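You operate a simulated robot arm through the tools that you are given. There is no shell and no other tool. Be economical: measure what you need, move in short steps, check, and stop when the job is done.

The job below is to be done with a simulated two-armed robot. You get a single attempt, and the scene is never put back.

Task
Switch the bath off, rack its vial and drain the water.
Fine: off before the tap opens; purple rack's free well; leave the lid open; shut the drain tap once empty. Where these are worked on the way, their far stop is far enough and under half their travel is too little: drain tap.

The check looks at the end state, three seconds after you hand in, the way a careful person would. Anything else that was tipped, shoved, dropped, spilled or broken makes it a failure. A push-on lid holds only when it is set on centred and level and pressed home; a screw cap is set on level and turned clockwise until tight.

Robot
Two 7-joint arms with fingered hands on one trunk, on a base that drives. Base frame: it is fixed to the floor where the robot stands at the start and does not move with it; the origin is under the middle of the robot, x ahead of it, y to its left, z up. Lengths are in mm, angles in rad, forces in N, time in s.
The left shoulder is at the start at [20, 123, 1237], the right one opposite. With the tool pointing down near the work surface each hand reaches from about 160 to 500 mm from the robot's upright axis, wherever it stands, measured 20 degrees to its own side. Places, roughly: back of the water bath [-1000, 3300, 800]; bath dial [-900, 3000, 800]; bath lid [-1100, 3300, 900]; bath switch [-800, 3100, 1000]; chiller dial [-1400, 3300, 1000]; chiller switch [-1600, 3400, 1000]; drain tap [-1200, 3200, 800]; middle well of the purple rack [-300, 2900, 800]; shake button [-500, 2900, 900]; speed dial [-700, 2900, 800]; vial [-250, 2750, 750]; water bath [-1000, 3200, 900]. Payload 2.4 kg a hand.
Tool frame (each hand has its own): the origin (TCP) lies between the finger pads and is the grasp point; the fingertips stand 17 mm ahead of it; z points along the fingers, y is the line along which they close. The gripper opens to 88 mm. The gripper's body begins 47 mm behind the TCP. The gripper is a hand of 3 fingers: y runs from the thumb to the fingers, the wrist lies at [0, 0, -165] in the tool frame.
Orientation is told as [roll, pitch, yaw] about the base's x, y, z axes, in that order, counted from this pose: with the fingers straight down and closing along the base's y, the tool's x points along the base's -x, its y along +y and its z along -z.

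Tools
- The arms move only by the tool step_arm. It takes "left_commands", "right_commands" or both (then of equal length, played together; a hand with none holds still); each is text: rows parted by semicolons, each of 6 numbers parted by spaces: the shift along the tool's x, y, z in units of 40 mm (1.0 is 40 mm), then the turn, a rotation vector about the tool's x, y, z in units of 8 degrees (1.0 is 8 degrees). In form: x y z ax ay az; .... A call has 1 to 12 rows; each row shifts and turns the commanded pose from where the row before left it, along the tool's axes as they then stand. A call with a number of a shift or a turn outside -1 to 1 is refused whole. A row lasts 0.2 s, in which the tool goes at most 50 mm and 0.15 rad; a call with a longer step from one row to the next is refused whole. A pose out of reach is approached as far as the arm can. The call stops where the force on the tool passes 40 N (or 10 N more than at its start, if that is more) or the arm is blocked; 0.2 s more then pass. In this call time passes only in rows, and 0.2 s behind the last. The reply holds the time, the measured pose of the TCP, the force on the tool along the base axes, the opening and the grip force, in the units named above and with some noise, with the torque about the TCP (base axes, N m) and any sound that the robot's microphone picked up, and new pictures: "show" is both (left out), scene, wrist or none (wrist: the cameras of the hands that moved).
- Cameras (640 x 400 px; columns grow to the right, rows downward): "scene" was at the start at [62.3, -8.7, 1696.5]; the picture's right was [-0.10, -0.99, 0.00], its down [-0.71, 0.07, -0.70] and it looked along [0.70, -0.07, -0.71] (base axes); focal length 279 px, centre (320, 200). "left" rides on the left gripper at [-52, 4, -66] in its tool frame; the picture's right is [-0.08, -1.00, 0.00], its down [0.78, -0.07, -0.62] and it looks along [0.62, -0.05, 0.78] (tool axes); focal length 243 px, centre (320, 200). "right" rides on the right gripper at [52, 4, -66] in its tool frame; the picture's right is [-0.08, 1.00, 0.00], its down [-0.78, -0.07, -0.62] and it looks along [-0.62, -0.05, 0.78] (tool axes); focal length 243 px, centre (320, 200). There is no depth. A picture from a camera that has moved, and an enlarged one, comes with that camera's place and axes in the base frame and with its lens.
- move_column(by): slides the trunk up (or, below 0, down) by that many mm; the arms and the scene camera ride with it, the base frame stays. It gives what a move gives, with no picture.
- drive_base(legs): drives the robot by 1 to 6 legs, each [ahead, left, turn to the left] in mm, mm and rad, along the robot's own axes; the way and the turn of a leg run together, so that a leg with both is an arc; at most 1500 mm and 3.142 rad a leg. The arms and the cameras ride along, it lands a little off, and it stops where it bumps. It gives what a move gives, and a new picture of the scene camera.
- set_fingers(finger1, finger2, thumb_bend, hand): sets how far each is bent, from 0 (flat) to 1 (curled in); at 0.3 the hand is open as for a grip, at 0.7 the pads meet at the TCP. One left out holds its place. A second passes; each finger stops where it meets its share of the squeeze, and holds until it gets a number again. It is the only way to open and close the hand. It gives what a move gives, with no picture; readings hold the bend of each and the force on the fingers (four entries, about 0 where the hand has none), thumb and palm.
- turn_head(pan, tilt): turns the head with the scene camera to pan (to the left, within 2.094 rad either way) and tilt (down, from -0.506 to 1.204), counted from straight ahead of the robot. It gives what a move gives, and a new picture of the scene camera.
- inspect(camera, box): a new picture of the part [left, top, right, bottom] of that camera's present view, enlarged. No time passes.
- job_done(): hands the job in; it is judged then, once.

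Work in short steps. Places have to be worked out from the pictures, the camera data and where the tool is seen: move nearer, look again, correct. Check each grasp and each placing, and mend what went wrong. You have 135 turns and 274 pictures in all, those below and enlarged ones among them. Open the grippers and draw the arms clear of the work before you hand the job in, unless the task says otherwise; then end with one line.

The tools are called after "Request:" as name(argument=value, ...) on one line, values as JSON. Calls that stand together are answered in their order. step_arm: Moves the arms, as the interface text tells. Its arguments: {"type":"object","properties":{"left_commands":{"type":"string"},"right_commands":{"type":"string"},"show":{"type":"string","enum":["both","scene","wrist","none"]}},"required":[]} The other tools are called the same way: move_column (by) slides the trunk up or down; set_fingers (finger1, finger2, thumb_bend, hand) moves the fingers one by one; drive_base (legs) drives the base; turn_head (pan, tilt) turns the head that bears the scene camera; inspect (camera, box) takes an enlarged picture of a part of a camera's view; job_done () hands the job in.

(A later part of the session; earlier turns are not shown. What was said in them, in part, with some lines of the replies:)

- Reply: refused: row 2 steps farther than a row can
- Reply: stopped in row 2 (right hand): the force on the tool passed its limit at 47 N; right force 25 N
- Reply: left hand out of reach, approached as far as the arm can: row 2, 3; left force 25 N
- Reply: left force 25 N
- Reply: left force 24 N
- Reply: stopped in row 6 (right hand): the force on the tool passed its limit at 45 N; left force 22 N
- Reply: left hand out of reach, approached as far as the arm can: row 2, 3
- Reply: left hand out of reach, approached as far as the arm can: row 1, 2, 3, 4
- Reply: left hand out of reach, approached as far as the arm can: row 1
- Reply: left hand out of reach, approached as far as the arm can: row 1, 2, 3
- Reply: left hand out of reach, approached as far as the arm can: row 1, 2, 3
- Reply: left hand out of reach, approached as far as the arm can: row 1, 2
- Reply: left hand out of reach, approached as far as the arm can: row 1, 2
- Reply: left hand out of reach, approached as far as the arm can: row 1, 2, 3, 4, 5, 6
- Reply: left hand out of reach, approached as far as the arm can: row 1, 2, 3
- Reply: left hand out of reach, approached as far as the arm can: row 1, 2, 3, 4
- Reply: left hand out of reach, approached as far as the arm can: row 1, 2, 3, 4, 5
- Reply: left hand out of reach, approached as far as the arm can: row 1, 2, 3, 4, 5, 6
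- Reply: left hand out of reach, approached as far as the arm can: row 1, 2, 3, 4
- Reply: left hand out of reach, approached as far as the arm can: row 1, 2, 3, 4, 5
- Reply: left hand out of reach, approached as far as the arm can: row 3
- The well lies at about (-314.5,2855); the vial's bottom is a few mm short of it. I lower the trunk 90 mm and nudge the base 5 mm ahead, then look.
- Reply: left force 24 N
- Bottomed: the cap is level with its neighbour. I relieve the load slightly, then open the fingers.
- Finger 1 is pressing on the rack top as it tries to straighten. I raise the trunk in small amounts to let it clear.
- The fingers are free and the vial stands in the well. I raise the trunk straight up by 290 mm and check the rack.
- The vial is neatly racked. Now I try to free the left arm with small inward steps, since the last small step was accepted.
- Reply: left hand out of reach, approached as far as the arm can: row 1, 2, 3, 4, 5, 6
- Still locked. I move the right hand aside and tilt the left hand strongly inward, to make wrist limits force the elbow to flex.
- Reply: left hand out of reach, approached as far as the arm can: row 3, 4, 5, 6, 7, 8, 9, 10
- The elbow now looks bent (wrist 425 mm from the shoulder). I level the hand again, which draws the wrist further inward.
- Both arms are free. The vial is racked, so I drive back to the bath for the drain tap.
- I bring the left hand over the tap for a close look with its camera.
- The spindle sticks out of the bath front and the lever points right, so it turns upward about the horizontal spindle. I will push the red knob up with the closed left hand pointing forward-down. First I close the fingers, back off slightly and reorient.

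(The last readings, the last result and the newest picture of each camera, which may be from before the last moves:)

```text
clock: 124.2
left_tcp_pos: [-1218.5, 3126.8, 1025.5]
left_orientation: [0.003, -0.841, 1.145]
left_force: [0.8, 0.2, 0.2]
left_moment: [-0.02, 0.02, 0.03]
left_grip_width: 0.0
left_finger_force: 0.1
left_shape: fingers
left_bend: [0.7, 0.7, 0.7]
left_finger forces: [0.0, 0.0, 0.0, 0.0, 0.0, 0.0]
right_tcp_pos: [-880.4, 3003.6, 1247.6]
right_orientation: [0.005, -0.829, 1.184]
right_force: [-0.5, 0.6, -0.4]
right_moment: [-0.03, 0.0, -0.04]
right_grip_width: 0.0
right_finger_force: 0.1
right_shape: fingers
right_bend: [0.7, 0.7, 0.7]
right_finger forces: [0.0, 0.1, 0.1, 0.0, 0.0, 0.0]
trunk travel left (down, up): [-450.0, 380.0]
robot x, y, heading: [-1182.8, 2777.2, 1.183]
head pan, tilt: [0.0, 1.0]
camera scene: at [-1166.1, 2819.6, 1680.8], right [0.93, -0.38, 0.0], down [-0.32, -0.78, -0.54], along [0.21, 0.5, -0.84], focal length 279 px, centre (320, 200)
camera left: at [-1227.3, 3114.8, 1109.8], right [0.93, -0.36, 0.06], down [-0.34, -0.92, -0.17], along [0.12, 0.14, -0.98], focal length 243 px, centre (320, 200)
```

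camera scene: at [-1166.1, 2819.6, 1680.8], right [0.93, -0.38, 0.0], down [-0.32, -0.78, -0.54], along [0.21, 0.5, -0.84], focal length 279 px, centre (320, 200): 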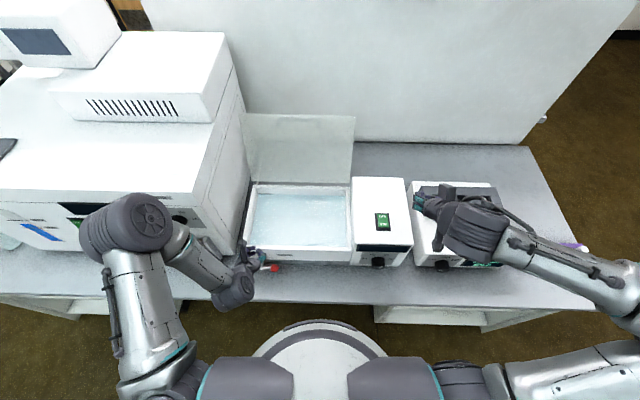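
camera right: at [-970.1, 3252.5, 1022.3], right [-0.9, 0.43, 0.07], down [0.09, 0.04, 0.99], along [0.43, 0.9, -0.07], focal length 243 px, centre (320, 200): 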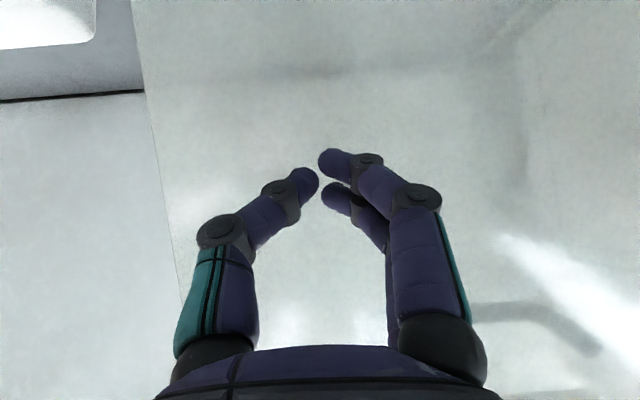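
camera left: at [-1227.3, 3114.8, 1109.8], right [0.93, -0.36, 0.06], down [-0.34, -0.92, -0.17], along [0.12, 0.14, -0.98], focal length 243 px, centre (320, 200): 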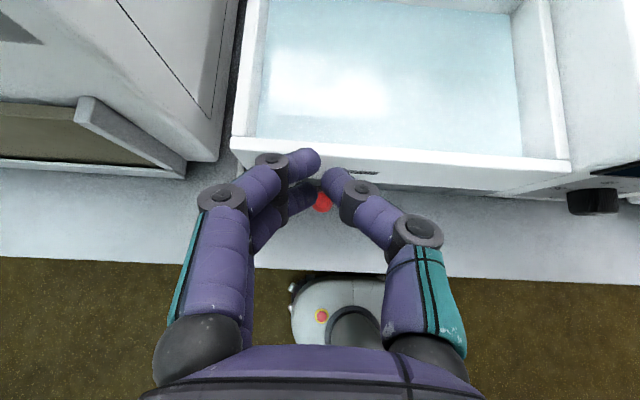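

The knob is at about (-1189,3154,805). I pull the hand back over the bench edge and lower it in front of the knob.

Request:
step_arm(left_commands="0.5 -0.25 -0.56 0 0 0;0.5 -0.25 -0.56 0 0 0;0.745 0 0.667 0 0 0;0.745 0 0.667 0 0 0;0.745 0 0.667 0 0 0;0.745 0 0.667 0 0 0;0.745 0 0.667 0 0 0")

Request:
inspect(camera="scene", box=[210, 230, 330, 310])

```text
clock: 125.8
left_tcp_pos: [-1206.7, 3089.0, 801.0]
left_orientation: [0.006, -0.841, 1.144]
left_force: [0.1, -0.1, -0.3]
left_moment: [0.01, -0.01, -0.02]
left_grip_width: 0.0
left_finger_force: 0.0
left_shape: fingers
left_bend: [0.7, 0.7, 0.7]
left_finger forces: [0.1, 0.1, 0.0, 0.0, 0.0, 0.0]
left hand out of reach, approached as far as the arm can: row 1, 2
right_tcp_pos: [-881.0, 3004.6, 1247.0]
right_orientation: [0.006, -0.83, 1.183]
right_force: [-0.7, 0.9, 0.4]
right_moment: [-0.03, 0.03, -0.01]
right_grip_width: 0.0
right_finger_force: 0.0
right_shape: fingers
right_bend: [0.7, 0.7, 0.7]
right_finger forces: [0.0, 0.0, 0.1, 0.1, 0.0, 0.1]
trunk travel left (down, up): [-450.0, 380.0]
robot x, y, heading: [-1187.8, 2775.8, 1.18]
head pan, tilt: [0.0, 1.0]
camera scene: at [-1166.0, 2819.3, 1680.8], right [0.93, -0.38, 0.0], down [-0.32, -0.78, -0.54], along [0.21, 0.5, -0.84], focal length 279 px, centre (320, 200)
camera left: at [-1216.0, 3077.4, 885.1], right [0.93, -0.36, 0.06], down [-0.34, -0.92, -0.17], along [0.11, 0.14, -0.98], focal length 243 px, centre (320, 200)
```

scene: 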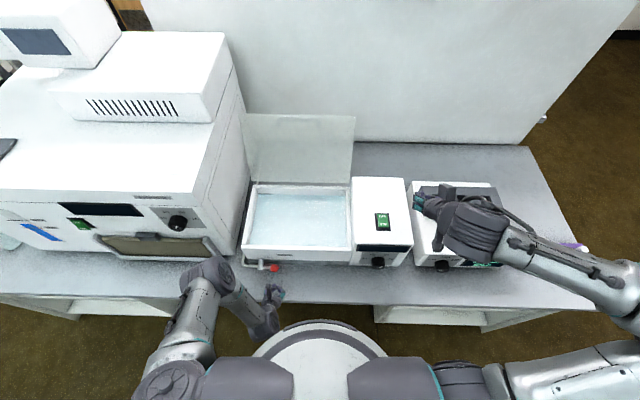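
left: 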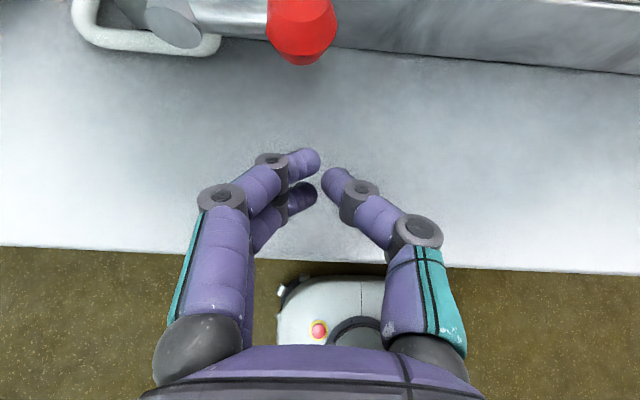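

```text
5.00 times, centred on (270, 270) of scene
camera zoom: at [-1166.0, 2819.3, 1680.8], right [0.93, -0.38, 0.0], down [-0.32, -0.78, -0.54], along [0.21, 0.5, -0.84], focal length 1394 px, centre (570, -150)
```

zoom: 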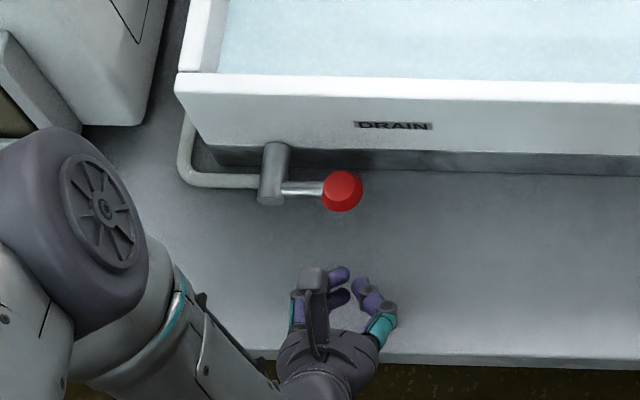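

Knob refined to (-1190,3154,803). I lower 16 mm, align, and slide the fist in under the knob.

Request:
step_arm(left_commands="0.15 0.17 0.135 0 0 0;0.15 0 0.135 0 0 0;-0.46 0 0.51 0 0 0;-0.46 0 0.51 0 0 0")

Request:
inspect(camera="scene", box=[210, 230, 330, 310])

```text
clock: 126.8
left_tcp_pos: [-1189.7, 3142.6, 785.8]
left_orientation: [0.009, -0.841, 1.142]
left_force: [0.5, -0.5, -0.1]
left_moment: [0.0, -0.02, 0.02]
left_grip_width: 0.0
left_finger_force: 0.1
left_shape: fingers
left_bend: [0.7, 0.7, 0.7]
left_finger forces: [0.1, 0.0, 0.0, 0.1, 0.0, 0.0]
right_tcp_pos: [-879.1, 3003.8, 1247.2]
right_orientation: [0.005, -0.828, 1.182]
right_force: [0.2, 0.5, 0.4]
right_moment: [-0.01, -0.06, 0.02]
right_grip_width: 0.0
right_finger_force: 0.1
right_shape: fingers
right_bend: [0.7, 0.7, 0.7]
right_finger forces: [0.1, 0.0, 0.0, 0.1, 0.0, 0.1]
trunk travel left (down, up): [-450.0, 380.0]
robot x, y, heading: [-1184.9, 2770.9, 1.184]
head pan, tilt: [0.0, 1.0]
camera scene: at [-1165.7, 2819.5, 1680.8], right [0.93, -0.38, 0.0], down [-0.32, -0.78, -0.54], along [0.21, 0.5, -0.84], focal length 279 px, centre (320, 200)
camera left: at [-1199.0, 3131.0, 869.1], right [0.93, -0.36, 0.06], down [-0.34, -0.92, -0.17], along [0.11, 0.14, -0.98], focal length 243 px, centre (320, 200)
```

scene: 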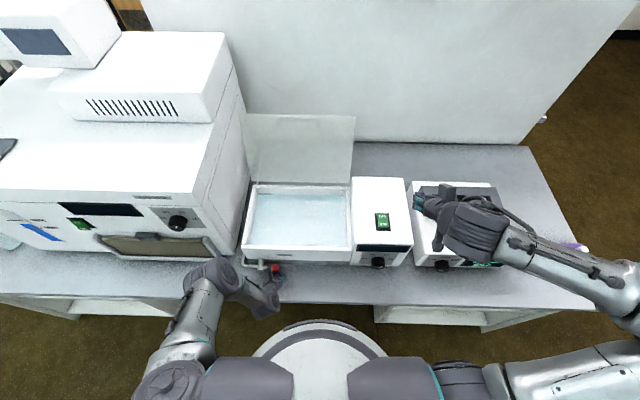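
left: 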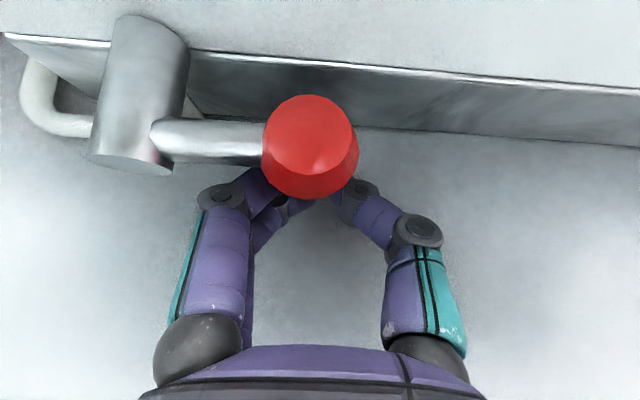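

```text
5.00 times, centred on (270, 270) of scene
camera zoom: at [-1165.7, 2819.5, 1680.8], right [0.93, -0.38, 0.0], down [-0.32, -0.78, -0.54], along [0.21, 0.5, -0.84], focal length 1394 px, centre (570, -150)
```

zoom: 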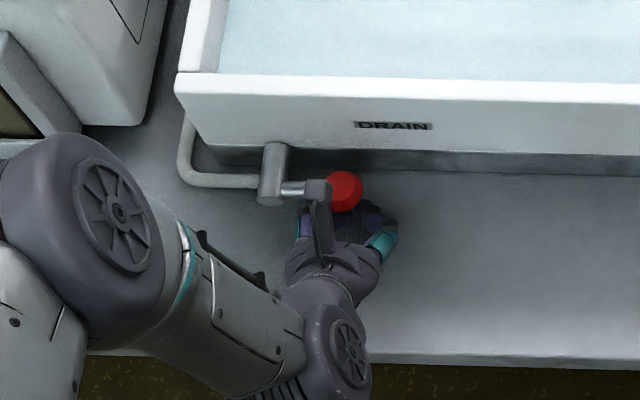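

The fist sits under the red knob. I push it up along the arc, first to about 60°.

Request:
step_arm(left_commands="-0.26 -0.1 -0.235 0 0 0;-0.26 -0.09 -0.235 0 0 0;-0.26 0.05 -0.235 0 0 0;-0.25 0.14 -0.23 0 0 0")

Request:
inspect(camera="scene", box=[210, 230, 330, 310])

```text
clock: 127.8
left_tcp_pos: [-1189.8, 3141.5, 841.2]
left_orientation: [0.004, -0.842, 1.143]
left_force: [-0.2, 0.5, -0.4]
left_moment: [0.02, -0.02, 0.01]
left_grip_width: 0.2
left_finger_force: 0.0
left_shape: fingers
left_bend: [0.7, 0.7, 0.7]
left_finger forces: [0.4, 0.0, 0.0, 0.0, 0.0, 0.1]
right_tcp_pos: [-879.2, 3003.1, 1247.7]
right_orientation: [0.003, -0.829, 1.182]
right_force: [-0.6, -0.4, 0.4]
right_moment: [-0.02, -0.02, -0.01]
right_grip_width: 0.0
right_finger_force: 0.1
right_shape: fingers
right_bend: [0.7, 0.7, 0.7]
right_finger forces: [0.0, 0.1, 0.1, 0.0, 0.0, 0.0]
trunk travel left (down, up): [-450.0, 380.0]
robot x, y, heading: [-1187.2, 2776.7, 1.182]
head pan, tilt: [0.0, 1.0]
camera scene: at [-1166.6, 2819.7, 1680.9], right [0.92, -0.38, 0.0], down [-0.32, -0.78, -0.54], along [0.21, 0.5, -0.84], focal length 279 px, centre (320, 200)
camera left: at [-1199.0, 3130.5, 925.5], right [0.93, -0.36, 0.06], down [-0.34, -0.92, -0.17], along [0.12, 0.14, -0.98], focal length 243 px, centre (320, 200)
```

scene: 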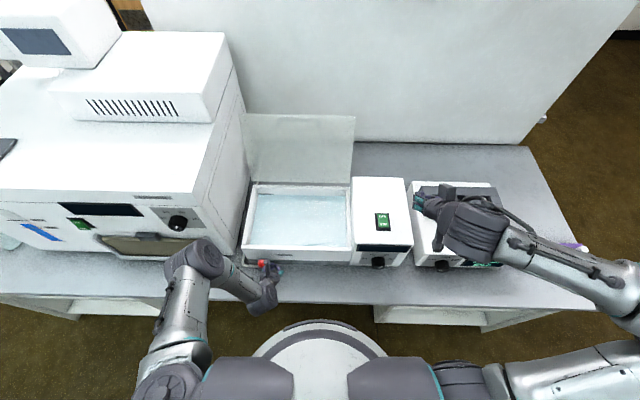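
left: 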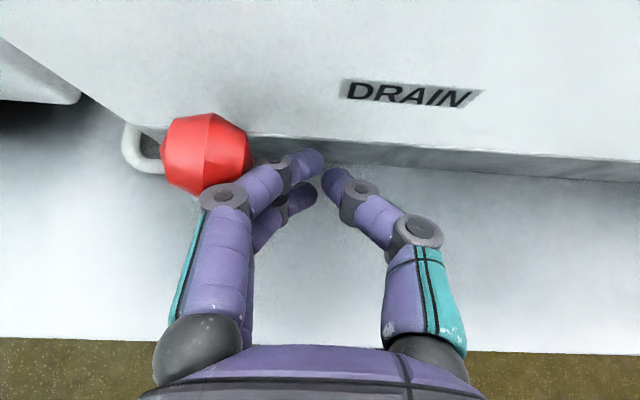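

```text
5.00 times, centred on (270, 270) of scene
camera zoom: at [-1166.6, 2819.7, 1680.9], right [0.92, -0.38, 0.0], down [-0.32, -0.78, -0.54], along [0.21, 0.5, -0.84], focal length 1394 px, centre (570, -150)
```

zoom: 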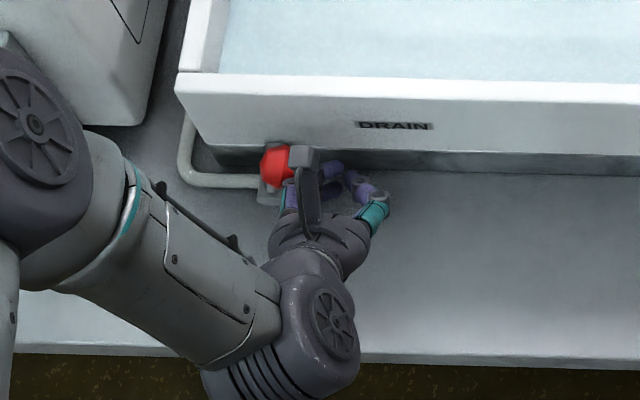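

The lever is near 70°. I push on to the left to the far stop.

Request:
step_arm(left_commands="-0.12 0.3 -0.11 0 0 0;-0.1 0.3 -0.09 0 0 0;-0.05 0.3 -0.045 0 0 0")

Request:
inspect(camera="scene", box=[210, 230, 330, 310])

```text
clock: 128.6
left_tcp_pos: [-1220.6, 3153.2, 856.1]
left_orientation: [0.004, -0.84, 1.143]
left_force: [11.8, -14.8, 4.3]
left_moment: [0.01, 0.01, 0.03]
left_grip_width: 0.0
left_finger_force: 10.4
left_shape: fingers
left_bend: [0.72, 0.72, 0.69]
left_finger forces: [11.9, 8.5, 0.0, 0.0, 0.1, 0.1]
right_tcp_pos: [-876.9, 3000.7, 1248.4]
right_orientation: [0.007, -0.83, 1.181]
right_force: [0.6, -0.6, -0.2]
right_moment: [0.04, 0.02, -0.03]
right_grip_width: 0.2
right_finger_force: 0.1
right_shape: fingers
right_bend: [0.7, 0.7, 0.7]
right_finger forces: [0.1, 0.0, 0.0, 0.0, 0.0, 0.1]
trunk travel left (down, up): [-450.0, 380.0]
robot x, y, heading: [-1186.4, 2769.4, 1.178]
head pan, tilt: [0.0, 1.0]
camera scene: at [-1163.9, 2815.8, 1681.0], right [0.92, -0.38, 0.0], down [-0.32, -0.78, -0.54], along [0.2, 0.5, -0.84], focal length 279 px, centre (320, 200)
camera left: at [-1229.8, 3142.3, 940.5], right [0.93, -0.36, 0.06], down [-0.35, -0.92, -0.17], along [0.12, 0.13, -0.98], focal length 243 px, centre (320, 200)
```

scene: 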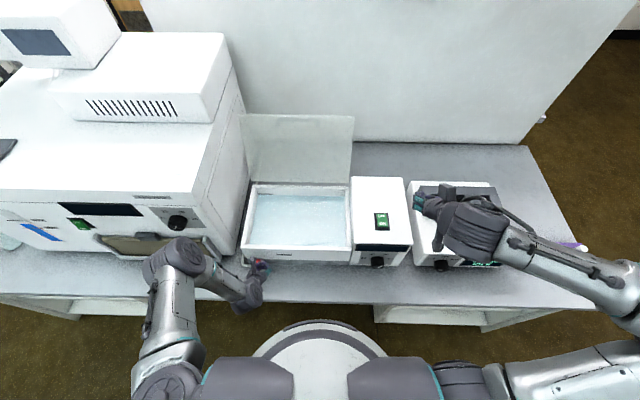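
left: 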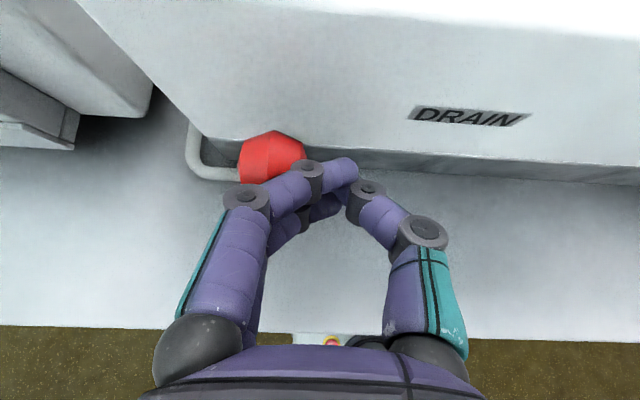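

```text
5.00 times, centred on (270, 270) of scene
camera zoom: at [-1163.9, 2815.8, 1681.0], right [0.92, -0.38, 0.0], down [-0.32, -0.78, -0.54], along [0.2, 0.5, -0.84], focal length 1394 px, centre (570, -150)
```

zoom: 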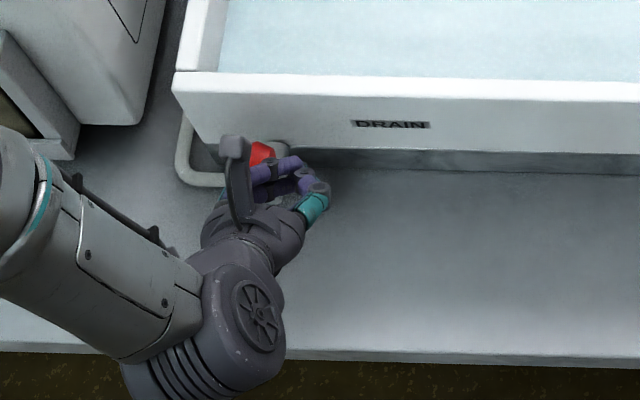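

The lever is at its far stop (19 N). I ease the hand off to the right and watch the water level.

Request:
step_arm(left_commands="0 -0.3 0 0 0 0;0.2 -0.5 -0.4 0 0 0;0.3 0 -0.5 0 0 0;0 0 0 0 0 0;0 0 0 0 0 0;0 0 0 0 0 0", show="none")

Request:
inspect(camera="scene", box=[210, 160, 370, 300])

Request:
inspect(camera="left", box=[0, 0, 640, 400])

```text
clock: 130.0
left_tcp_pos: [-1209.3, 3106.1, 864.8]
left_orientation: [0.01, -0.843, 1.142]
left_force: [-0.8, 0.0, -0.6]
left_moment: [0.0, -0.05, 0.01]
left_grip_width: 0.1
left_finger_force: 0.1
left_shape: fingers
left_bend: [0.7, 0.7, 0.7]
left_finger forces: [0.0, 0.0, 0.0, 0.0, 0.1, 0.0]
right_tcp_pos: [-878.8, 3002.9, 1247.2]
right_orientation: [0.006, -0.828, 1.182]
right_force: [-0.2, 0.9, 0.6]
right_moment: [-0.01, -0.03, -0.02]
right_grip_width: 0.1
right_finger_force: 0.1
right_shape: fingers
right_bend: [0.7, 0.7, 0.7]
right_finger forces: [0.1, 0.0, 0.1, 0.0, 0.0, 0.0]
trunk travel left (down, up): [-450.0, 380.0]
robot x, y, heading: [-1188.2, 2770.7, 1.183]
head pan, tilt: [0.0, 1.0]
```

```text
2.86 times, centred on (290, 230) of scene
camera zoom: at [-1165.8, 2819.4, 1680.8], right [0.93, -0.38, 0.0], down [-0.32, -0.78, -0.54], along [0.21, 0.5, -0.84], focal length 796 px, centre (406, 114)
```

zoom: 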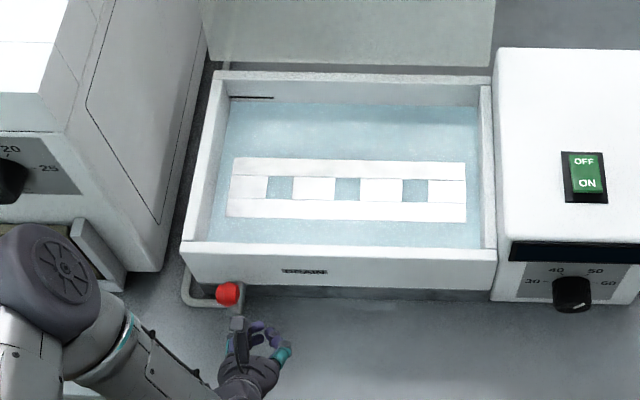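

```text
1.00 times, centred on (320, 200) of left (not enlarged: the box is as wide or as high as the picture)
camera zoom: at [-1219.4, 3094.9, 948.8], right [0.93, -0.36, 0.06], down [-0.34, -0.92, -0.17], along [0.11, 0.14, -0.98], focal length 243 px, centre (320, 200)
```

zoom: 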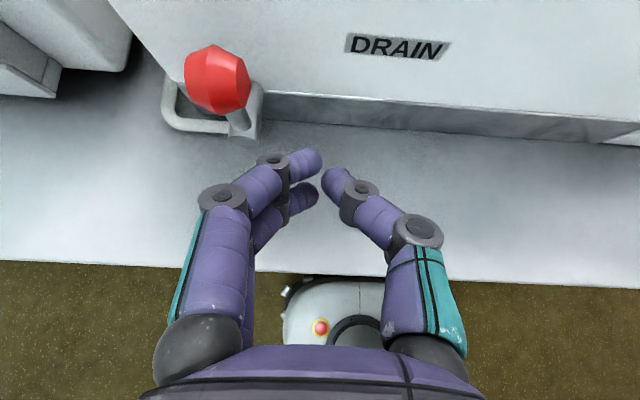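

The water is draining; an inner rack has emerged. I wait a few seconds and look again.

Request:
step_arm(left_commands="0 0 0 0 0 0;0 0 0 0 0 0;0 0 0 0 0 0;0 0 0 0 0 0;0 0 0 0 0 0;0 0 0 0 0 0;0 0 0 0 0 0;0 0 0 0 0 0;0 0 0 0 0 0;0 0 0 0 0 0;0 0 0 0 0 0;0 0 0 0 0 0", show="none")

Request:
step_arm(left_commands="0 0 0 0 0 0;0 0 0 0 0 0;0 0 0 0 0 0;0 0 0 0 0 0;0 0 0 0 0 0;0 0 0 0 0 0;0 0 0 0 0 0;0 0 0 0 0 0;0 0 0 0 0 0;0 0 0 0 0 0;0 0 0 0 0 0;0 0 0 0 0 0", show="none")

Request:
inspect(camera="scene", box=[210, 160, 370, 300])

```text
clock: 132.6
left_tcp_pos: [-1210.1, 3106.9, 864.3]
left_orientation: [0.006, -0.841, 1.143]
left_force: [0.1, -0.4, 0.1]
left_moment: [-0.01, -0.03, 0.0]
left_grip_width: 0.0
left_finger_force: 0.1
left_shape: fingers
left_bend: [0.7, 0.7, 0.7]
left_finger forces: [0.1, 0.0, 0.0, 0.1, 0.1, 0.0]
right_tcp_pos: [-879.4, 3003.3, 1248.4]
right_orientation: [0.005, -0.83, 1.181]
right_force: [1.0, -0.5, -0.1]
right_moment: [0.01, 0.01, 0.02]
right_grip_width: 0.0
right_finger_force: 0.1
right_shape: fingers
right_bend: [0.7, 0.7, 0.7]
right_finger forces: [0.1, 0.0, 0.0, 0.0, 0.1, 0.1]
trunk travel left (down, up): [-450.0, 380.0]
robot x, y, heading: [-1187.6, 2774.8, 1.186]
head pan, tilt: [0.0, 1.0]
```

```text
clock: 135.2
left_tcp_pos: [-1210.2, 3106.1, 864.4]
left_orientation: [0.006, -0.842, 1.143]
left_force: [0.8, 0.1, -0.3]
left_moment: [0.0, -0.02, -0.01]
left_grip_width: 0.2
left_finger_force: 0.0
left_shape: fingers
left_bend: [0.7, 0.7, 0.7]
left_finger forces: [0.0, 0.0, 0.0, 0.0, 0.0, 0.1]
right_tcp_pos: [-879.3, 3003.7, 1246.9]
right_orientation: [0.004, -0.826, 1.183]
right_force: [0.7, -0.1, 0.7]
right_moment: [0.03, -0.02, 0.01]
right_grip_width: 0.0
right_finger_force: 0.1
right_shape: fingers
right_bend: [0.7, 0.7, 0.7]
right_finger forces: [0.0, 0.0, 0.0, 0.1, 0.1, 0.0]
trunk travel left (down, up): [-450.0, 380.0]
robot x, y, heading: [-1185.0, 2771.2, 1.181]
head pan, tilt: [0.0, 1.0]
```

```text
2.86 times, centred on (290, 230) of scene
camera zoom: at [-1165.9, 2819.4, 1680.8], right [0.93, -0.38, 0.0], down [-0.32, -0.78, -0.54], along [0.21, 0.5, -0.84], focal length 796 px, centre (406, 114)
```

zoom: 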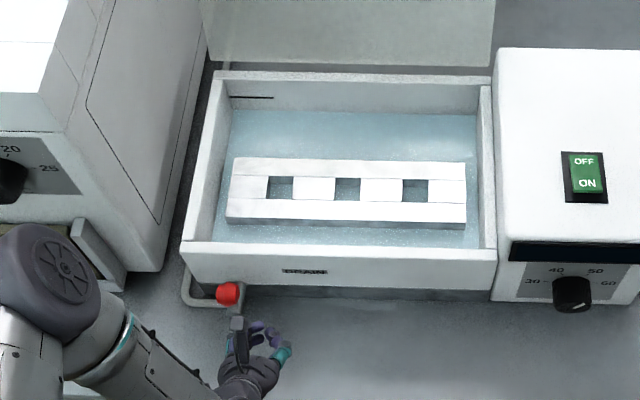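

Still draining. Meanwhile I move the fist to the left of the knob, ready for closing, and wait.

Request:
step_arm(left_commands="0 0.7 0 0 0 0;0 0.7 0 0 0 0;0 0.65 0 0 0 0;0 0 0 0 0 0;0 0 0 0 0 0;0 0 0 0 0 0;0 0 0 0 0 0;0 0 0 0 0 0;0 0 0 0 0 0;0 0 0 0 0 0;0 0 0 0 0 0;0 0 0 0 0 0", show="wrist")

Request:
step_arm(left_commands="0 0 0 0 0 0;0 0 0 0 0 0;0 0 0 0 0 0;0 0 0 0 0 0;0 0 0 0 0 0;0 0 0 0 0 0;0 0 0 0 0 0;0 0 0 0 0 0;0 0 0 0 0 0;0 0 0 0 0 0;0 0 0 0 0 0;0 0 0 0 0 0", show="none")

Request:
step_arm(left_commands="0 0 0 0 0 0;0 0 0 0 0 0;0 0 0 0 0 0;0 0 0 0 0 0;0 0 0 0 0 0;0 0 0 0 0 0;0 0 0 0 0 0;0 0 0 0 0 0;0 0 0 0 0 0;0 0 0 0 0 0;0 0 0 0 0 0;0 0 0 0 0 0", show="none")

Request:
inspect(camera="scene", box=[210, 160, 370, 300])

```text
clock: 137.8
left_tcp_pos: [-1284.8, 3140.9, 866.0]
left_orientation: [0.007, -0.84, 1.144]
left_force: [-0.2, -0.4, -0.1]
left_moment: [-0.02, -0.05, 0.01]
left_grip_width: 0.2
left_finger_force: 0.1
left_shape: fingers
left_bend: [0.7, 0.7, 0.7]
left_finger forces: [0.0, 0.0, 0.0, 0.0, 0.0, 0.0]
right_tcp_pos: [-878.8, 3003.9, 1245.7]
right_orientation: [0.007, -0.83, 1.182]
right_force: [0.0, 0.0, 0.4]
right_moment: [0.01, 0.01, 0.03]
right_grip_width: 0.0
right_finger_force: 0.0
right_shape: fingers
right_bend: [0.7, 0.7, 0.7]
right_finger forces: [0.0, 0.0, 0.0, 0.1, 0.1, 0.1]
trunk travel left (down, up): [-450.0, 380.0]
robot x, y, heading: [-1186.9, 2773.0, 1.178]
head pan, tilt: [0.0, 1.0]
camera left: at [-1294.6, 3128.8, 948.9], right [0.93, -0.36, 0.06], down [-0.34, -0.92, -0.17], along [0.11, 0.14, -0.98], focal length 243 px, centre (320, 200)
```

left: 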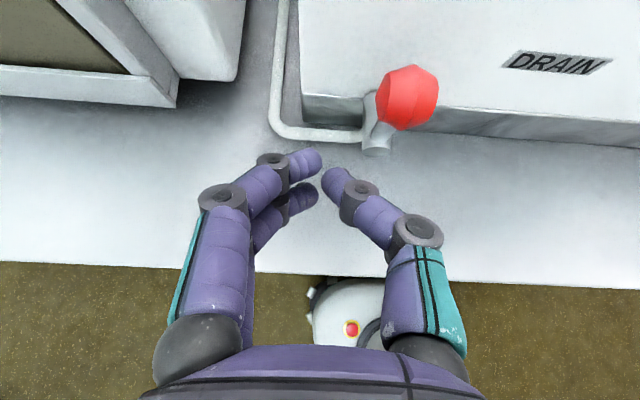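

```text
clock: 140.4
left_tcp_pos: [-1284.9, 3140.7, 865.9]
left_orientation: [0.006, -0.842, 1.143]
left_force: [-0.2, 0.2, 0.5]
left_moment: [0.0, -0.05, 0.02]
left_grip_width: 0.0
left_finger_force: 0.1
left_shape: fingers
left_bend: [0.7, 0.7, 0.7]
left_finger forces: [0.0, 0.0, 0.0, 0.0, 0.1, 0.0]
right_tcp_pos: [-879.0, 3004.3, 1247.0]
right_orientation: [0.004, -0.829, 1.182]
right_force: [0.4, 0.1, -0.6]
right_moment: [0.01, -0.02, 0.0]
right_grip_width: 0.0
right_finger_force: 0.0
right_shape: fingers
right_bend: [0.7, 0.7, 0.7]
right_finger forces: [0.0, 0.0, 0.0, 0.0, 0.1, 0.0]
trunk travel left (down, up): [-450.0, 380.0]
robot x, y, heading: [-1183.6, 2773.1, 1.179]
head pan, tilt: [0.0, 1.0]
```

```text
clock: 143.0
left_tcp_pos: [-1284.0, 3140.8, 863.6]
left_orientation: [0.006, -0.842, 1.144]
left_force: [-0.3, 0.0, -0.4]
left_moment: [0.03, -0.03, 0.02]
left_grip_width: 0.0
left_finger_force: 0.0
left_shape: fingers
left_bend: [0.7, 0.7, 0.7]
left_finger forces: [0.0, 0.0, 0.0, 0.1, 0.1, 0.0]
right_tcp_pos: [-878.9, 3003.4, 1248.0]
right_orientation: [0.006, -0.829, 1.181]
right_force: [-0.1, -0.1, 0.9]
right_moment: [0.0, 0.0, 0.0]
right_grip_width: 0.0
right_finger_force: 0.1
right_shape: fingers
right_bend: [0.7, 0.7, 0.7]
right_finger forces: [0.1, 0.0, 0.0, 0.0, 0.0, 0.0]
trunk travel left (down, up): [-450.0, 380.0]
robot x, y, heading: [-1187.1, 2774.5, 1.184]
head pan, tilt: [0.0, 1.0]
```

```text
2.86 times, centred on (290, 230) of scene
camera zoom: at [-1166.0, 2819.4, 1680.8], right [0.93, -0.38, 0.0], down [-0.32, -0.78, -0.54], along [0.21, 0.5, -0.84], focal length 796 px, centre (406, 114)
```

zoom: 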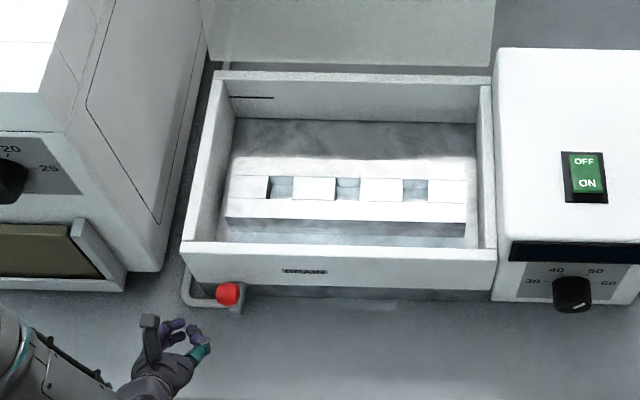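

Nearly empty; the inner slots still look slightly blue. I wait a bit longer to be certain.

Request:
step_arm(left_commands="0 0 0 0 0 0;0 0 0 0 0 0;0 0 0 0 0 0;0 0 0 0 0 0;0 0 0 0 0 0;0 0 0 0 0 0;0 0 0 0 0 0;0 0 0 0 0 0;0 0 0 0 0 0;0 0 0 0 0 0;0 0 0 0 0 0;0 0 0 0 0 0", show="none")

Request:
step_arm(left_commands="0 0 0 0 0 0;0 0 0 0 0 0;0 0 0 0 0 0;0 0 0 0 0 0;0 0 0 0 0 0;0 0 0 0 0 0;0 0 0 0 0 0;0 0 0 0 0 0;0 0 0 0 0 0;0 0 0 0 0 0;0 0 0 0 0 0;0 0 0 0 0 0", show="none")

Request:
inspect(camera="scene", box=[240, 185, 350, 265])

```text
clock: 145.6
left_tcp_pos: [-1284.8, 3139.5, 864.0]
left_orientation: [0.008, -0.841, 1.145]
left_force: [0.4, -0.1, -0.8]
left_moment: [-0.02, -0.04, 0.0]
left_grip_width: 0.1
left_finger_force: 0.0
left_shape: fingers
left_bend: [0.7, 0.7, 0.7]
left_finger forces: [0.0, 0.1, 0.0, 0.0, 0.0, 0.0]
right_tcp_pos: [-879.1, 3003.9, 1246.9]
right_orientation: [0.006, -0.828, 1.182]
right_force: [1.0, -0.8, 0.5]
right_moment: [0.0, -0.01, 0.02]
right_grip_width: 0.0
right_finger_force: 0.0
right_shape: fingers
right_bend: [0.7, 0.7, 0.7]
right_finger forces: [0.0, 0.0, 0.1, 0.0, 0.0, 0.0]
trunk travel left (down, up): [-450.0, 380.0]
robot x, y, heading: [-1187.0, 2770.2, 1.181]
head pan, tilt: [0.0, 1.0]
```

```text
clock: 148.2
left_tcp_pos: [-1285.4, 3140.7, 865.1]
left_orientation: [0.006, -0.841, 1.143]
left_force: [-0.4, 0.3, 1.0]
left_moment: [0.02, 0.03, -0.02]
left_grip_width: 0.0
left_finger_force: 0.0
left_shape: fingers
left_bend: [0.7, 0.7, 0.7]
left_finger forces: [0.1, 0.0, 0.0, 0.1, 0.0, 0.1]
right_tcp_pos: [-879.5, 3003.1, 1248.0]
right_orientation: [0.006, -0.828, 1.181]
right_force: [0.0, 0.0, 0.1]
right_moment: [-0.03, 0.0, -0.01]
right_grip_width: 0.2
right_finger_force: 0.0
right_shape: fingers
right_bend: [0.7, 0.7, 0.7]
right_finger forces: [0.1, 0.0, 0.0, 0.0, 0.1, 0.0]
trunk travel left (down, up): [-450.0, 380.0]
robot x, y, heading: [-1189.0, 2771.8, 1.186]
head pan, tilt: [0.0, 1.0]
```

```text
5.00 times, centred on (295, 225) of scene
camera zoom: at [-1166.0, 2819.4, 1680.8], right [0.93, -0.38, 0.0], down [-0.32, -0.78, -0.54], along [0.21, 0.5, -0.84], focal length 1394 px, centre (445, 75)
```

zoom: 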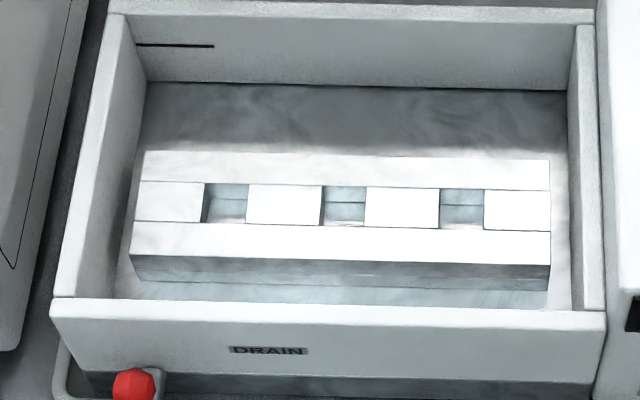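

There may be a last film left. I wait about 8 s more and compare.

Request:
step_arm(left_commands="0 0 0 0 0 0;0 0 0 0 0 0;0 0 0 0 0 0;0 0 0 0 0 0;0 0 0 0 0 0;0 0 0 0 0 0;0 0 0 0 0 0;0 0 0 0 0 0;0 0 0 0 0 0;0 0 0 0 0 0;0 0 0 0 0 0;0 0 0 0 0 0", show="none")

Request:
step_arm(left_commands="0 0 0 0 0 0;0 0 0 0 0 0;0 0 0 0 0 0;0 0 0 0 0 0;0 0 0 0 0 0;0 0 0 0 0 0;0 0 0 0 0 0;0 0 0 0 0 0;0 0 0 0 0 0;0 0 0 0 0 0;0 0 0 0 0 0;0 0 0 0 0 0", show="none")

Request:
step_arm(left_commands="0 0 0 0 0 0;0 0 0 0 0 0;0 0 0 0 0 0;0 0 0 0 0 0;0 0 0 0 0 0;0 0 0 0 0 0;0 0 0 0 0 0;0 0 0 0 0 0;0 0 0 0 0 0;0 0 0 0 0 0;0 0 0 0 0 0;0 0 0 0 0 0", show="none")

Request:
inspect(camera="scene", box=[240, 185, 350, 265])

```text
clock: 150.8
left_tcp_pos: [-1285.2, 3139.3, 865.7]
left_orientation: [0.008, -0.842, 1.144]
left_force: [0.4, 0.0, 0.4]
left_moment: [-0.02, -0.01, -0.01]
left_grip_width: 0.0
left_finger_force: 0.2
left_shape: fingers
left_bend: [0.7, 0.7, 0.7]
left_finger forces: [0.1, 0.0, 0.1, 0.0, 0.1, 0.0]
right_tcp_pos: [-878.8, 3003.0, 1248.5]
right_orientation: [0.006, -0.83, 1.18]
right_force: [-0.1, 0.9, 0.4]
right_moment: [-0.03, -0.01, -0.04]
right_grip_width: 0.0
right_finger_force: 0.0
right_shape: fingers
right_bend: [0.7, 0.7, 0.7]
right_finger forces: [0.1, 0.0, 0.0, 0.0, 0.0, 0.1]
trunk travel left (down, up): [-450.0, 380.0]
robot x, y, heading: [-1187.3, 2771.3, 1.177]
head pan, tilt: [0.0, 1.0]
```

```text
clock: 153.4
left_tcp_pos: [-1284.9, 3140.3, 865.1]
left_orientation: [0.009, -0.841, 1.143]
left_force: [-0.5, -0.5, 0.0]
left_moment: [0.0, -0.01, 0.04]
left_grip_width: 0.2
left_finger_force: 0.1
left_shape: fingers
left_bend: [0.7, 0.7, 0.7]
left_finger forces: [0.0, 0.0, 0.0, 0.0, 0.0, 0.0]
right_tcp_pos: [-879.5, 3003.6, 1247.3]
right_orientation: [0.005, -0.83, 1.182]
right_force: [0.4, -0.2, 0.1]
right_moment: [0.01, -0.01, 0.04]
right_grip_width: 0.0
right_finger_force: 0.0
right_shape: fingers
right_bend: [0.7, 0.7, 0.7]
right_finger forces: [0.0, 0.0, 0.0, 0.0, 0.0, 0.0]
trunk travel left (down, up): [-450.0, 380.0]
robot x, y, heading: [-1191.8, 2776.2, 1.186]
head pan, tilt: [0.0, 1.0]
```

```text
clock: 156.0
left_tcp_pos: [-1284.4, 3140.3, 863.9]
left_orientation: [0.007, -0.84, 1.144]
left_force: [-1.0, -0.3, -0.7]
left_moment: [0.0, 0.01, -0.02]
left_grip_width: 0.1
left_finger_force: 0.0
left_shape: fingers
left_bend: [0.7, 0.7, 0.7]
left_finger forces: [0.0, 0.0, 0.0, 0.0, 0.0, 0.0]
right_tcp_pos: [-878.3, 3003.5, 1247.5]
right_orientation: [0.006, -0.829, 1.183]
right_force: [0.0, 0.1, 0.3]
right_moment: [-0.02, 0.02, -0.01]
right_grip_width: 0.0
right_finger_force: 0.1
right_shape: fingers
right_bend: [0.7, 0.7, 0.7]
right_finger forces: [0.0, 0.1, 0.0, 0.0, 0.1, 0.1]
trunk travel left (down, up): [-450.0, 380.0]
robot x, y, heading: [-1185.6, 2774.4, 1.181]
head pan, tilt: [0.0, 1.0]
```

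```text
5.00 times, centred on (295, 225) of scene
camera zoom: at [-1166.0, 2819.4, 1680.8], right [0.93, -0.38, 0.0], down [-0.32, -0.78, -0.54], along [0.21, 0.5, -0.84], focal length 1394 px, centre (445, 75)
```

zoom: 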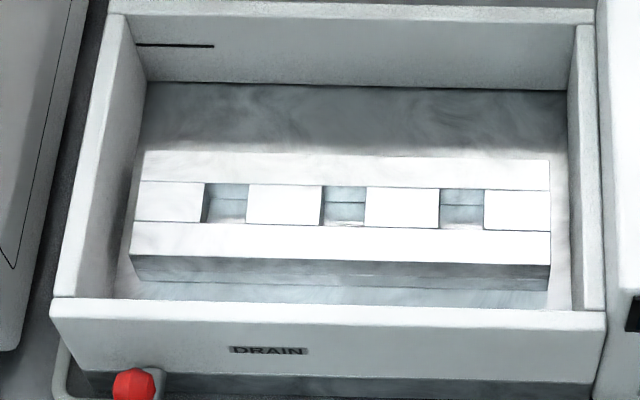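

No change any more: the bath is empty. I move the fist in beside the knob and push it back to the right.

Request:
step_arm(left_commands="-0.33 0 0.36 0 0 0;-0.32 0 0.36 0 0 0;0 -0.28 0 0 0 0;-0.07 -0.45 -0.07 0 0 0;0 -0.6 0 0 0 0", show="wrist")

Request:
inspect(camera="scene", box=[210, 230, 330, 310])

```text
clock: 157.2
left_tcp_pos: [-1220.8, 3153.4, 868.8]
left_orientation: [0.008, -0.843, 1.145]
left_force: [-1.3, 0.0, 0.6]
left_moment: [-0.03, 0.0, 0.03]
left_grip_width: 0.0
left_finger_force: 0.1
left_shape: fingers
left_bend: [0.7, 0.7, 0.71]
left_finger forces: [0.0, 0.1, 0.1, 0.0, 0.8, 0.0]
right_tcp_pos: [-879.1, 3001.8, 1247.3]
right_orientation: [0.006, -0.829, 1.182]
right_force: [-0.4, 0.3, 0.4]
right_moment: [0.0, 0.01, -0.01]
right_grip_width: 0.0
right_finger_force: 0.1
right_shape: fingers
right_bend: [0.7, 0.7, 0.7]
right_finger forces: [0.0, 0.0, 0.0, 0.1, 0.1, 0.1]
trunk travel left (down, up): [-450.0, 380.0]
robot x, y, heading: [-1189.4, 2771.8, 1.179]
head pan, tilt: [0.0, 1.0]
camera left: at [-1229.6, 3142.1, 953.0], right [0.93, -0.36, 0.06], down [-0.34, -0.92, -0.17], along [0.11, 0.14, -0.98], focal length 243 px, centre (320, 200)
```

left: 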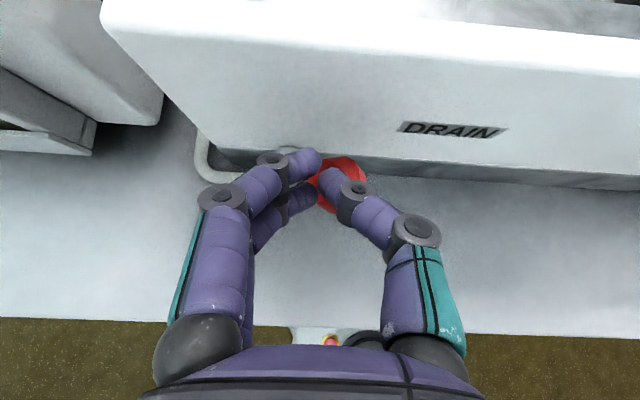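

```text
5.00 times, centred on (270, 270) of scene
camera zoom: at [-1165.4, 2819.4, 1680.8], right [0.92, -0.38, 0.0], down [-0.32, -0.78, -0.54], along [0.2, 0.5, -0.84], focal length 1394 px, centre (570, -150)
```

zoom: 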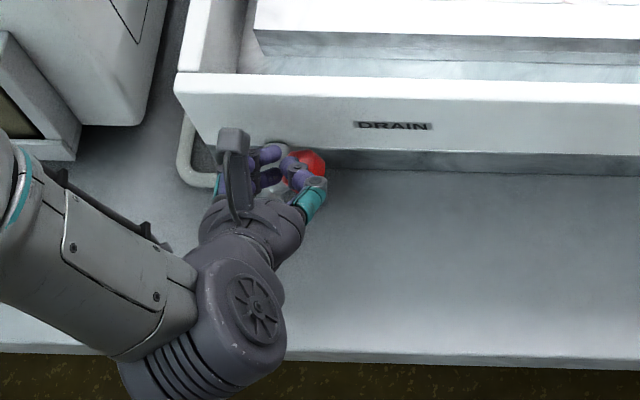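

The lever is coming over. I push right and down to bring it back to its stop.

Request:
step_arm(left_commands="0.24 -0.45 0.217 0 0 0;0.19 -0.25 0.167 0 0 0;0.15 0 0.133 0 0 0;0.12 0 0.11 0 0 0;0.1 0 0.09 0 0 0", show="wrist")

Request:
inspect(camera="scene", box=[210, 230, 330, 310])

```text
clock: 158.4
left_tcp_pos: [-1194.6, 3140.2, 826.8]
left_orientation: [0.004, -0.84, 1.146]
left_force: [-7.5, -13.7, 19.9]
left_moment: [0.02, 0.0, 0.05]
left_grip_width: 2.0
left_finger_force: 13.9
left_shape: fingers
left_bend: [0.71, 0.69, 0.7]
left_finger forces: [6.0, 10.2, 0.0, 0.0, 12.1, 0.1]
right_tcp_pos: [-879.8, 3001.3, 1248.1]
right_orientation: [0.005, -0.832, 1.182]
right_force: [-0.2, 0.3, 0.1]
right_moment: [0.0, 0.0, 0.0]
right_grip_width: 0.0
right_finger_force: 0.0
right_shape: fingers
right_bend: [0.7, 0.7, 0.7]
right_finger forces: [0.0, 0.0, 0.0, 0.1, 0.0, 0.0]
trunk travel left (down, up): [-450.0, 380.0]
robot x, y, heading: [-1190.0, 2773.9, 1.181]
head pan, tilt: [0.0, 1.0]
camera left: at [-1204.7, 3128.6, 910.0], right [0.93, -0.36, 0.06], down [-0.34, -0.92, -0.17], along [0.12, 0.14, -0.98], focal length 243 px, centre (320, 200)
```

left: 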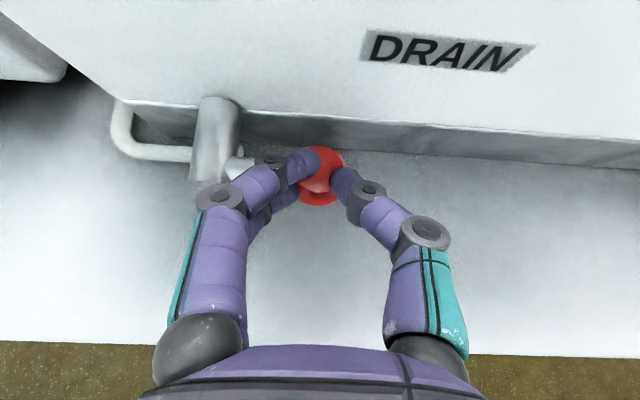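

```text
5.00 times, centred on (270, 270) of scene
camera zoom: at [-1166.7, 2816.5, 1681.0], right [0.93, -0.38, 0.0], down [-0.32, -0.78, -0.54], along [0.21, 0.5, -0.84], focal length 1394 px, centre (570, -150)
```

zoom: 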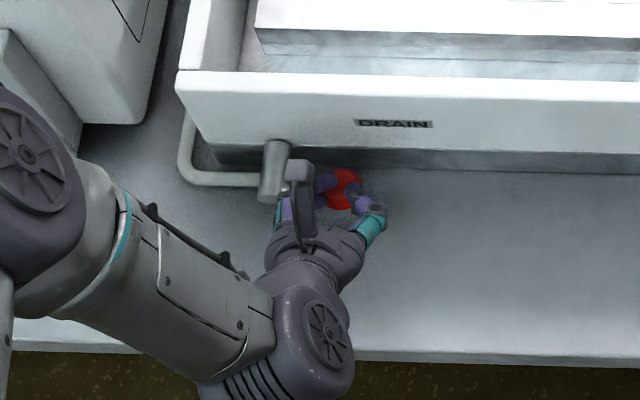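

The knob is back where it was at the start, against its stop (20 N). I lift off and withdraw, then verify.

Request:
step_arm(left_commands="-0.4 0 -0.35 0 0 0;-0.7 0 -0.65 0 0 0;-0.7 0 -0.65 0 0 0;0 0 -1 0 0 0;0 0 -1 0 0 0;0 0 -1 0 0 0", show="scene")

Request:
inspect(camera="scene", box=[210, 160, 410, 310])

Request:
inspect(camera="scene", box=[230, 240, 310, 290])

```text
clock: 159.8
left_tcp_pos: [-1221.0, 3077.3, 982.4]
left_orientation: [0.005, -0.841, 1.143]
left_force: [-0.3, 0.1, -1.1]
left_moment: [0.03, 0.01, 0.02]
left_grip_width: 0.0
left_finger_force: 0.1
left_shape: fingers
left_bend: [0.7, 0.7, 0.7]
left_finger forces: [0.0, 0.0, 0.0, 0.1, 0.1, 0.0]
left hand out of reach, approached as far as the arm can: row 6
right_tcp_pos: [-878.7, 3004.3, 1246.8]
right_orientation: [0.004, -0.828, 1.182]
right_force: [0.3, 0.6, 0.3]
right_moment: [0.04, 0.01, 0.0]
right_grip_width: 0.0
right_finger_force: 0.2
right_shape: fingers
right_bend: [0.7, 0.7, 0.7]
right_finger forces: [0.0, 0.0, 0.1, 0.0, 0.1, 0.0]
trunk travel left (down, up): [-450.0, 380.0]
robot x, y, heading: [-1186.3, 2775.8, 1.176]
head pan, tilt: [0.0, 1.0]
camera scene: at [-1165.7, 2819.6, 1680.8], right [0.93, -0.38, 0.0], down [-0.32, -0.78, -0.54], along [0.21, 0.5, -0.84], focal length 279 px, centre (320, 200)
```

scene: 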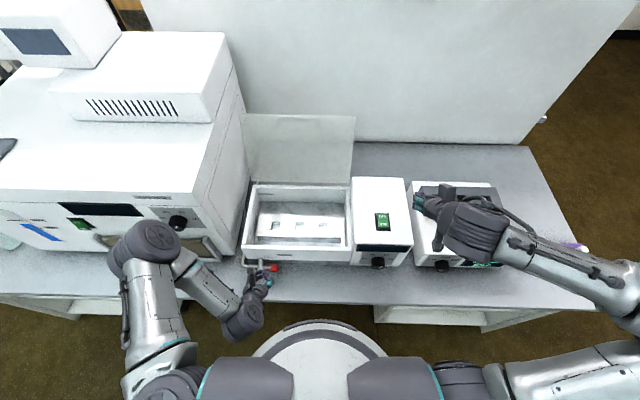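

```text
2.67 times, centred on (310, 235) of scene
camera zoom: at [-1165.7, 2819.6, 1680.8], right [0.93, -0.38, 0.0], down [-0.32, -0.78, -0.54], along [0.21, 0.5, -0.84], focal length 743 px, centre (347, 107)
```

zoom: 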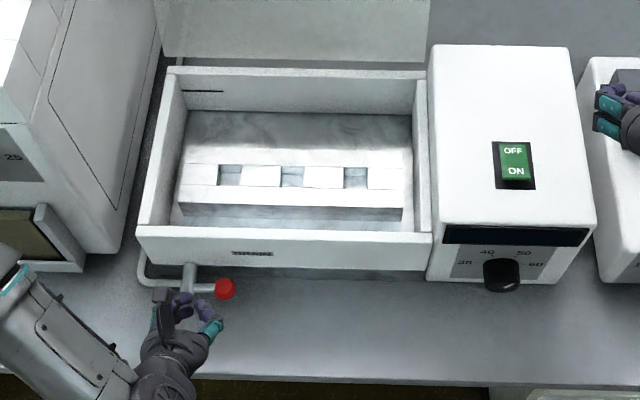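

```text
8.00 times, centred on (270, 265) of scene
camera zoom: at [-1165.7, 2819.6, 1680.8], right [0.93, -0.38, 0.0], down [-0.32, -0.78, -0.54], along [0.21, 0.5, -0.84], focal length 2230 px, centre (720, -320)
```

zoom: 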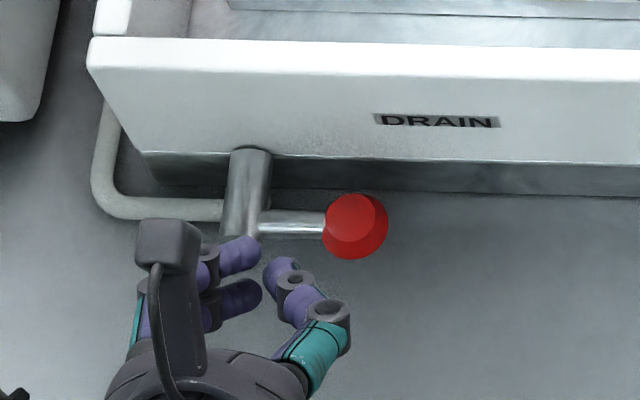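

The tap is shut, the bath is off and empty, and the lid is open. I back away, open both hands and take a last look.

Request:
drive_base(legs=[[-300, 0, 0]])

Request:
set_fingers(hand="left", finger1=0.3, finger2=0.3, thumb_bend=0.3)

Request:
set_fingers(hand="right", finger1=0.3, finger2=0.3, thumb_bend=0.3)

Request:
turn_head(pan=-0.5, tilt=0.7)

```text
clock: 161.8
left_tcp_pos: [-1336.1, 2798.3, 983.4]
left_orientation: [0.007, -0.84, 1.146]
left_force: [0.2, -0.6, 0.2]
left_moment: [0.0, -0.02, 0.01]
left_grip_width: 0.0
left_finger_force: 0.0
left_shape: fingers
left_bend: [0.7, 0.7, 0.7]
left_finger forces: [0.0, 0.1, 0.0, 0.1, 0.1, 0.0]
right_tcp_pos: [-994.6, 2723.6, 1248.6]
right_orientation: [0.006, -0.831, 1.183]
right_force: [0.6, 0.1, 0.2]
right_moment: [-0.02, 0.0, -0.02]
right_grip_width: 0.1
right_finger_force: 0.1
right_shape: fingers
right_bend: [0.7, 0.7, 0.7]
right_finger forces: [0.1, 0.1, 0.0, 0.0, 0.1, 0.1]
trunk travel left (down, up): [-450.0, 380.0]
robot x, y, heading: [-1300.4, 2495.8, 1.183]
head pan, tilt: [0.0, 1.0]
camera scene: at [-1280.9, 2539.7, 1680.9], right [0.92, -0.38, 0.0], down [-0.32, -0.78, -0.54], along [0.21, 0.5, -0.84], focal length 279 px, centre (320, 200)
```

scene: 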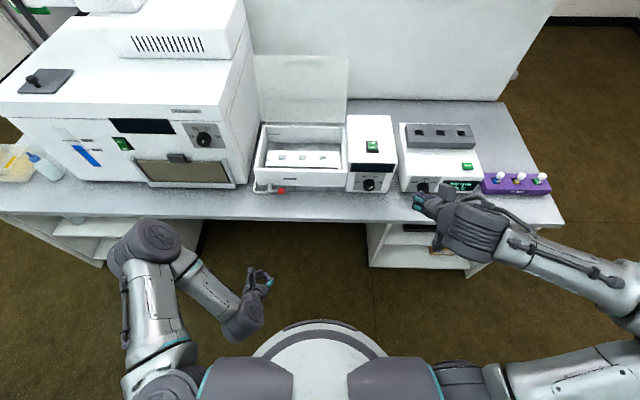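

```text
clock: 162.8
left_tcp_pos: [-1335.1, 2797.3, 981.2]
left_orientation: [0.007, -0.84, 1.144]
left_force: [0.2, -0.3, 0.3]
left_moment: [0.02, -0.03, 0.02]
left_grip_width: 84.2
left_finger_force: 0.1
left_shape: fingers
left_bend: [0.3, 0.3, 0.3]
left_finger forces: [0.1, 0.1, 0.1, 0.0, 0.1, 0.1]
right_tcp_pos: [-994.3, 2725.1, 1247.8]
right_orientation: [0.005, -0.829, 1.181]
right_force: [-0.3, 0.9, 0.6]
right_moment: [0.06, 0.05, 0.01]
right_grip_width: 0.0
right_finger_force: 0.1
right_shape: fingers
right_bend: [0.7, 0.7, 0.7]
right_finger forces: [0.1, 0.0, 0.0, 0.0, 0.0, 0.1]
trunk travel left (down, up): [-450.0, 380.0]
robot x, y, heading: [-1302.7, 2491.8, 1.181]
head pan, tilt: [0.0, 1.0]
```

```text
clock: 163.8
left_tcp_pos: [-1334.9, 2799.1, 982.7]
left_orientation: [0.008, -0.841, 1.143]
left_force: [0.5, 0.1, 0.2]
left_moment: [-0.02, 0.01, 0.01]
left_grip_width: 83.9
left_finger_force: 0.0
left_shape: fingers
left_bend: [0.3, 0.3, 0.3]
left_finger forces: [0.0, 0.0, 0.1, 0.0, 0.0, 0.0]
right_tcp_pos: [-993.3, 2725.2, 1249.0]
right_orientation: [0.005, -0.83, 1.182]
right_force: [0.8, -0.2, -0.2]
right_moment: [-0.01, 0.01, -0.02]
right_grip_width: 84.1
right_finger_force: 0.1
right_shape: fingers
right_bend: [0.3, 0.3, 0.3]
right_finger forces: [0.1, 0.1, 0.0, 0.0, 0.0, 0.0]
trunk travel left (down, up): [-450.0, 380.0]
robot x, y, heading: [-1300.1, 2493.7, 1.187]
head pan, tilt: [0.0, 1.0]
```

```text
clock: 164.7
left_tcp_pos: [-1334.1, 2799.3, 982.7]
left_orientation: [0.007, -0.842, 1.144]
left_force: [-0.4, -0.6, -0.6]
left_moment: [-0.02, 0.0, 0.01]
left_grip_width: 84.2
left_finger_force: 0.0
left_shape: fingers
left_bend: [0.3, 0.3, 0.3]
left_finger forces: [0.1, 0.0, 0.0, 0.0, 0.0, 0.0]
right_tcp_pos: [-992.5, 2724.0, 1247.3]
right_orientation: [0.005, -0.83, 1.18]
right_force: [0.7, 0.5, 0.0]
right_moment: [-0.01, -0.01, -0.02]
right_grip_width: 84.3
right_finger_force: 0.0
right_shape: fingers
right_bend: [0.3, 0.3, 0.3]
right_finger forces: [0.0, 0.0, 0.0, 0.0, 0.0, 0.1]
trunk travel left (down, up): [-450.0, 380.0]
robot x, y, heading: [-1295.8, 2491.5, 1.179]
head pan, tilt: [-0.499, 0.7]
camera scene: at [-1241.0, 2530.1, 1704.2], right [0.63, -0.78, 0.0], down [-0.5, -0.41, -0.76], along [0.59, 0.48, -0.64], focal length 279 px, centre (320, 200)
```

scene: 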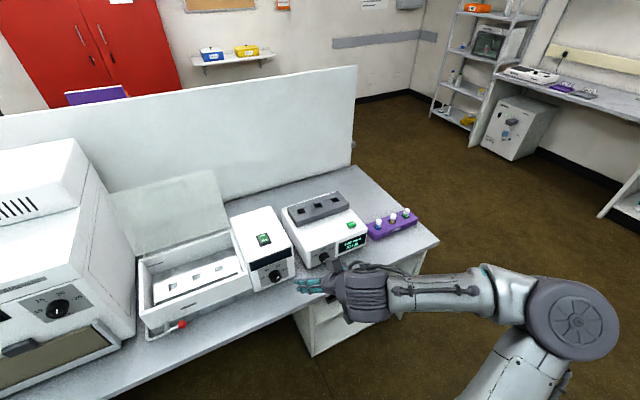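

Everything stands as required: the bath is off and empty, the lid is open, the tap is shut, the vial is in the rack and the hands are clear. I hand in.

Request:
job_done()

```text
The job is handed in.
```

The bath is switched off and drained, its tap shut again and the lid left open, and the vial is in the purple rack's middle well.
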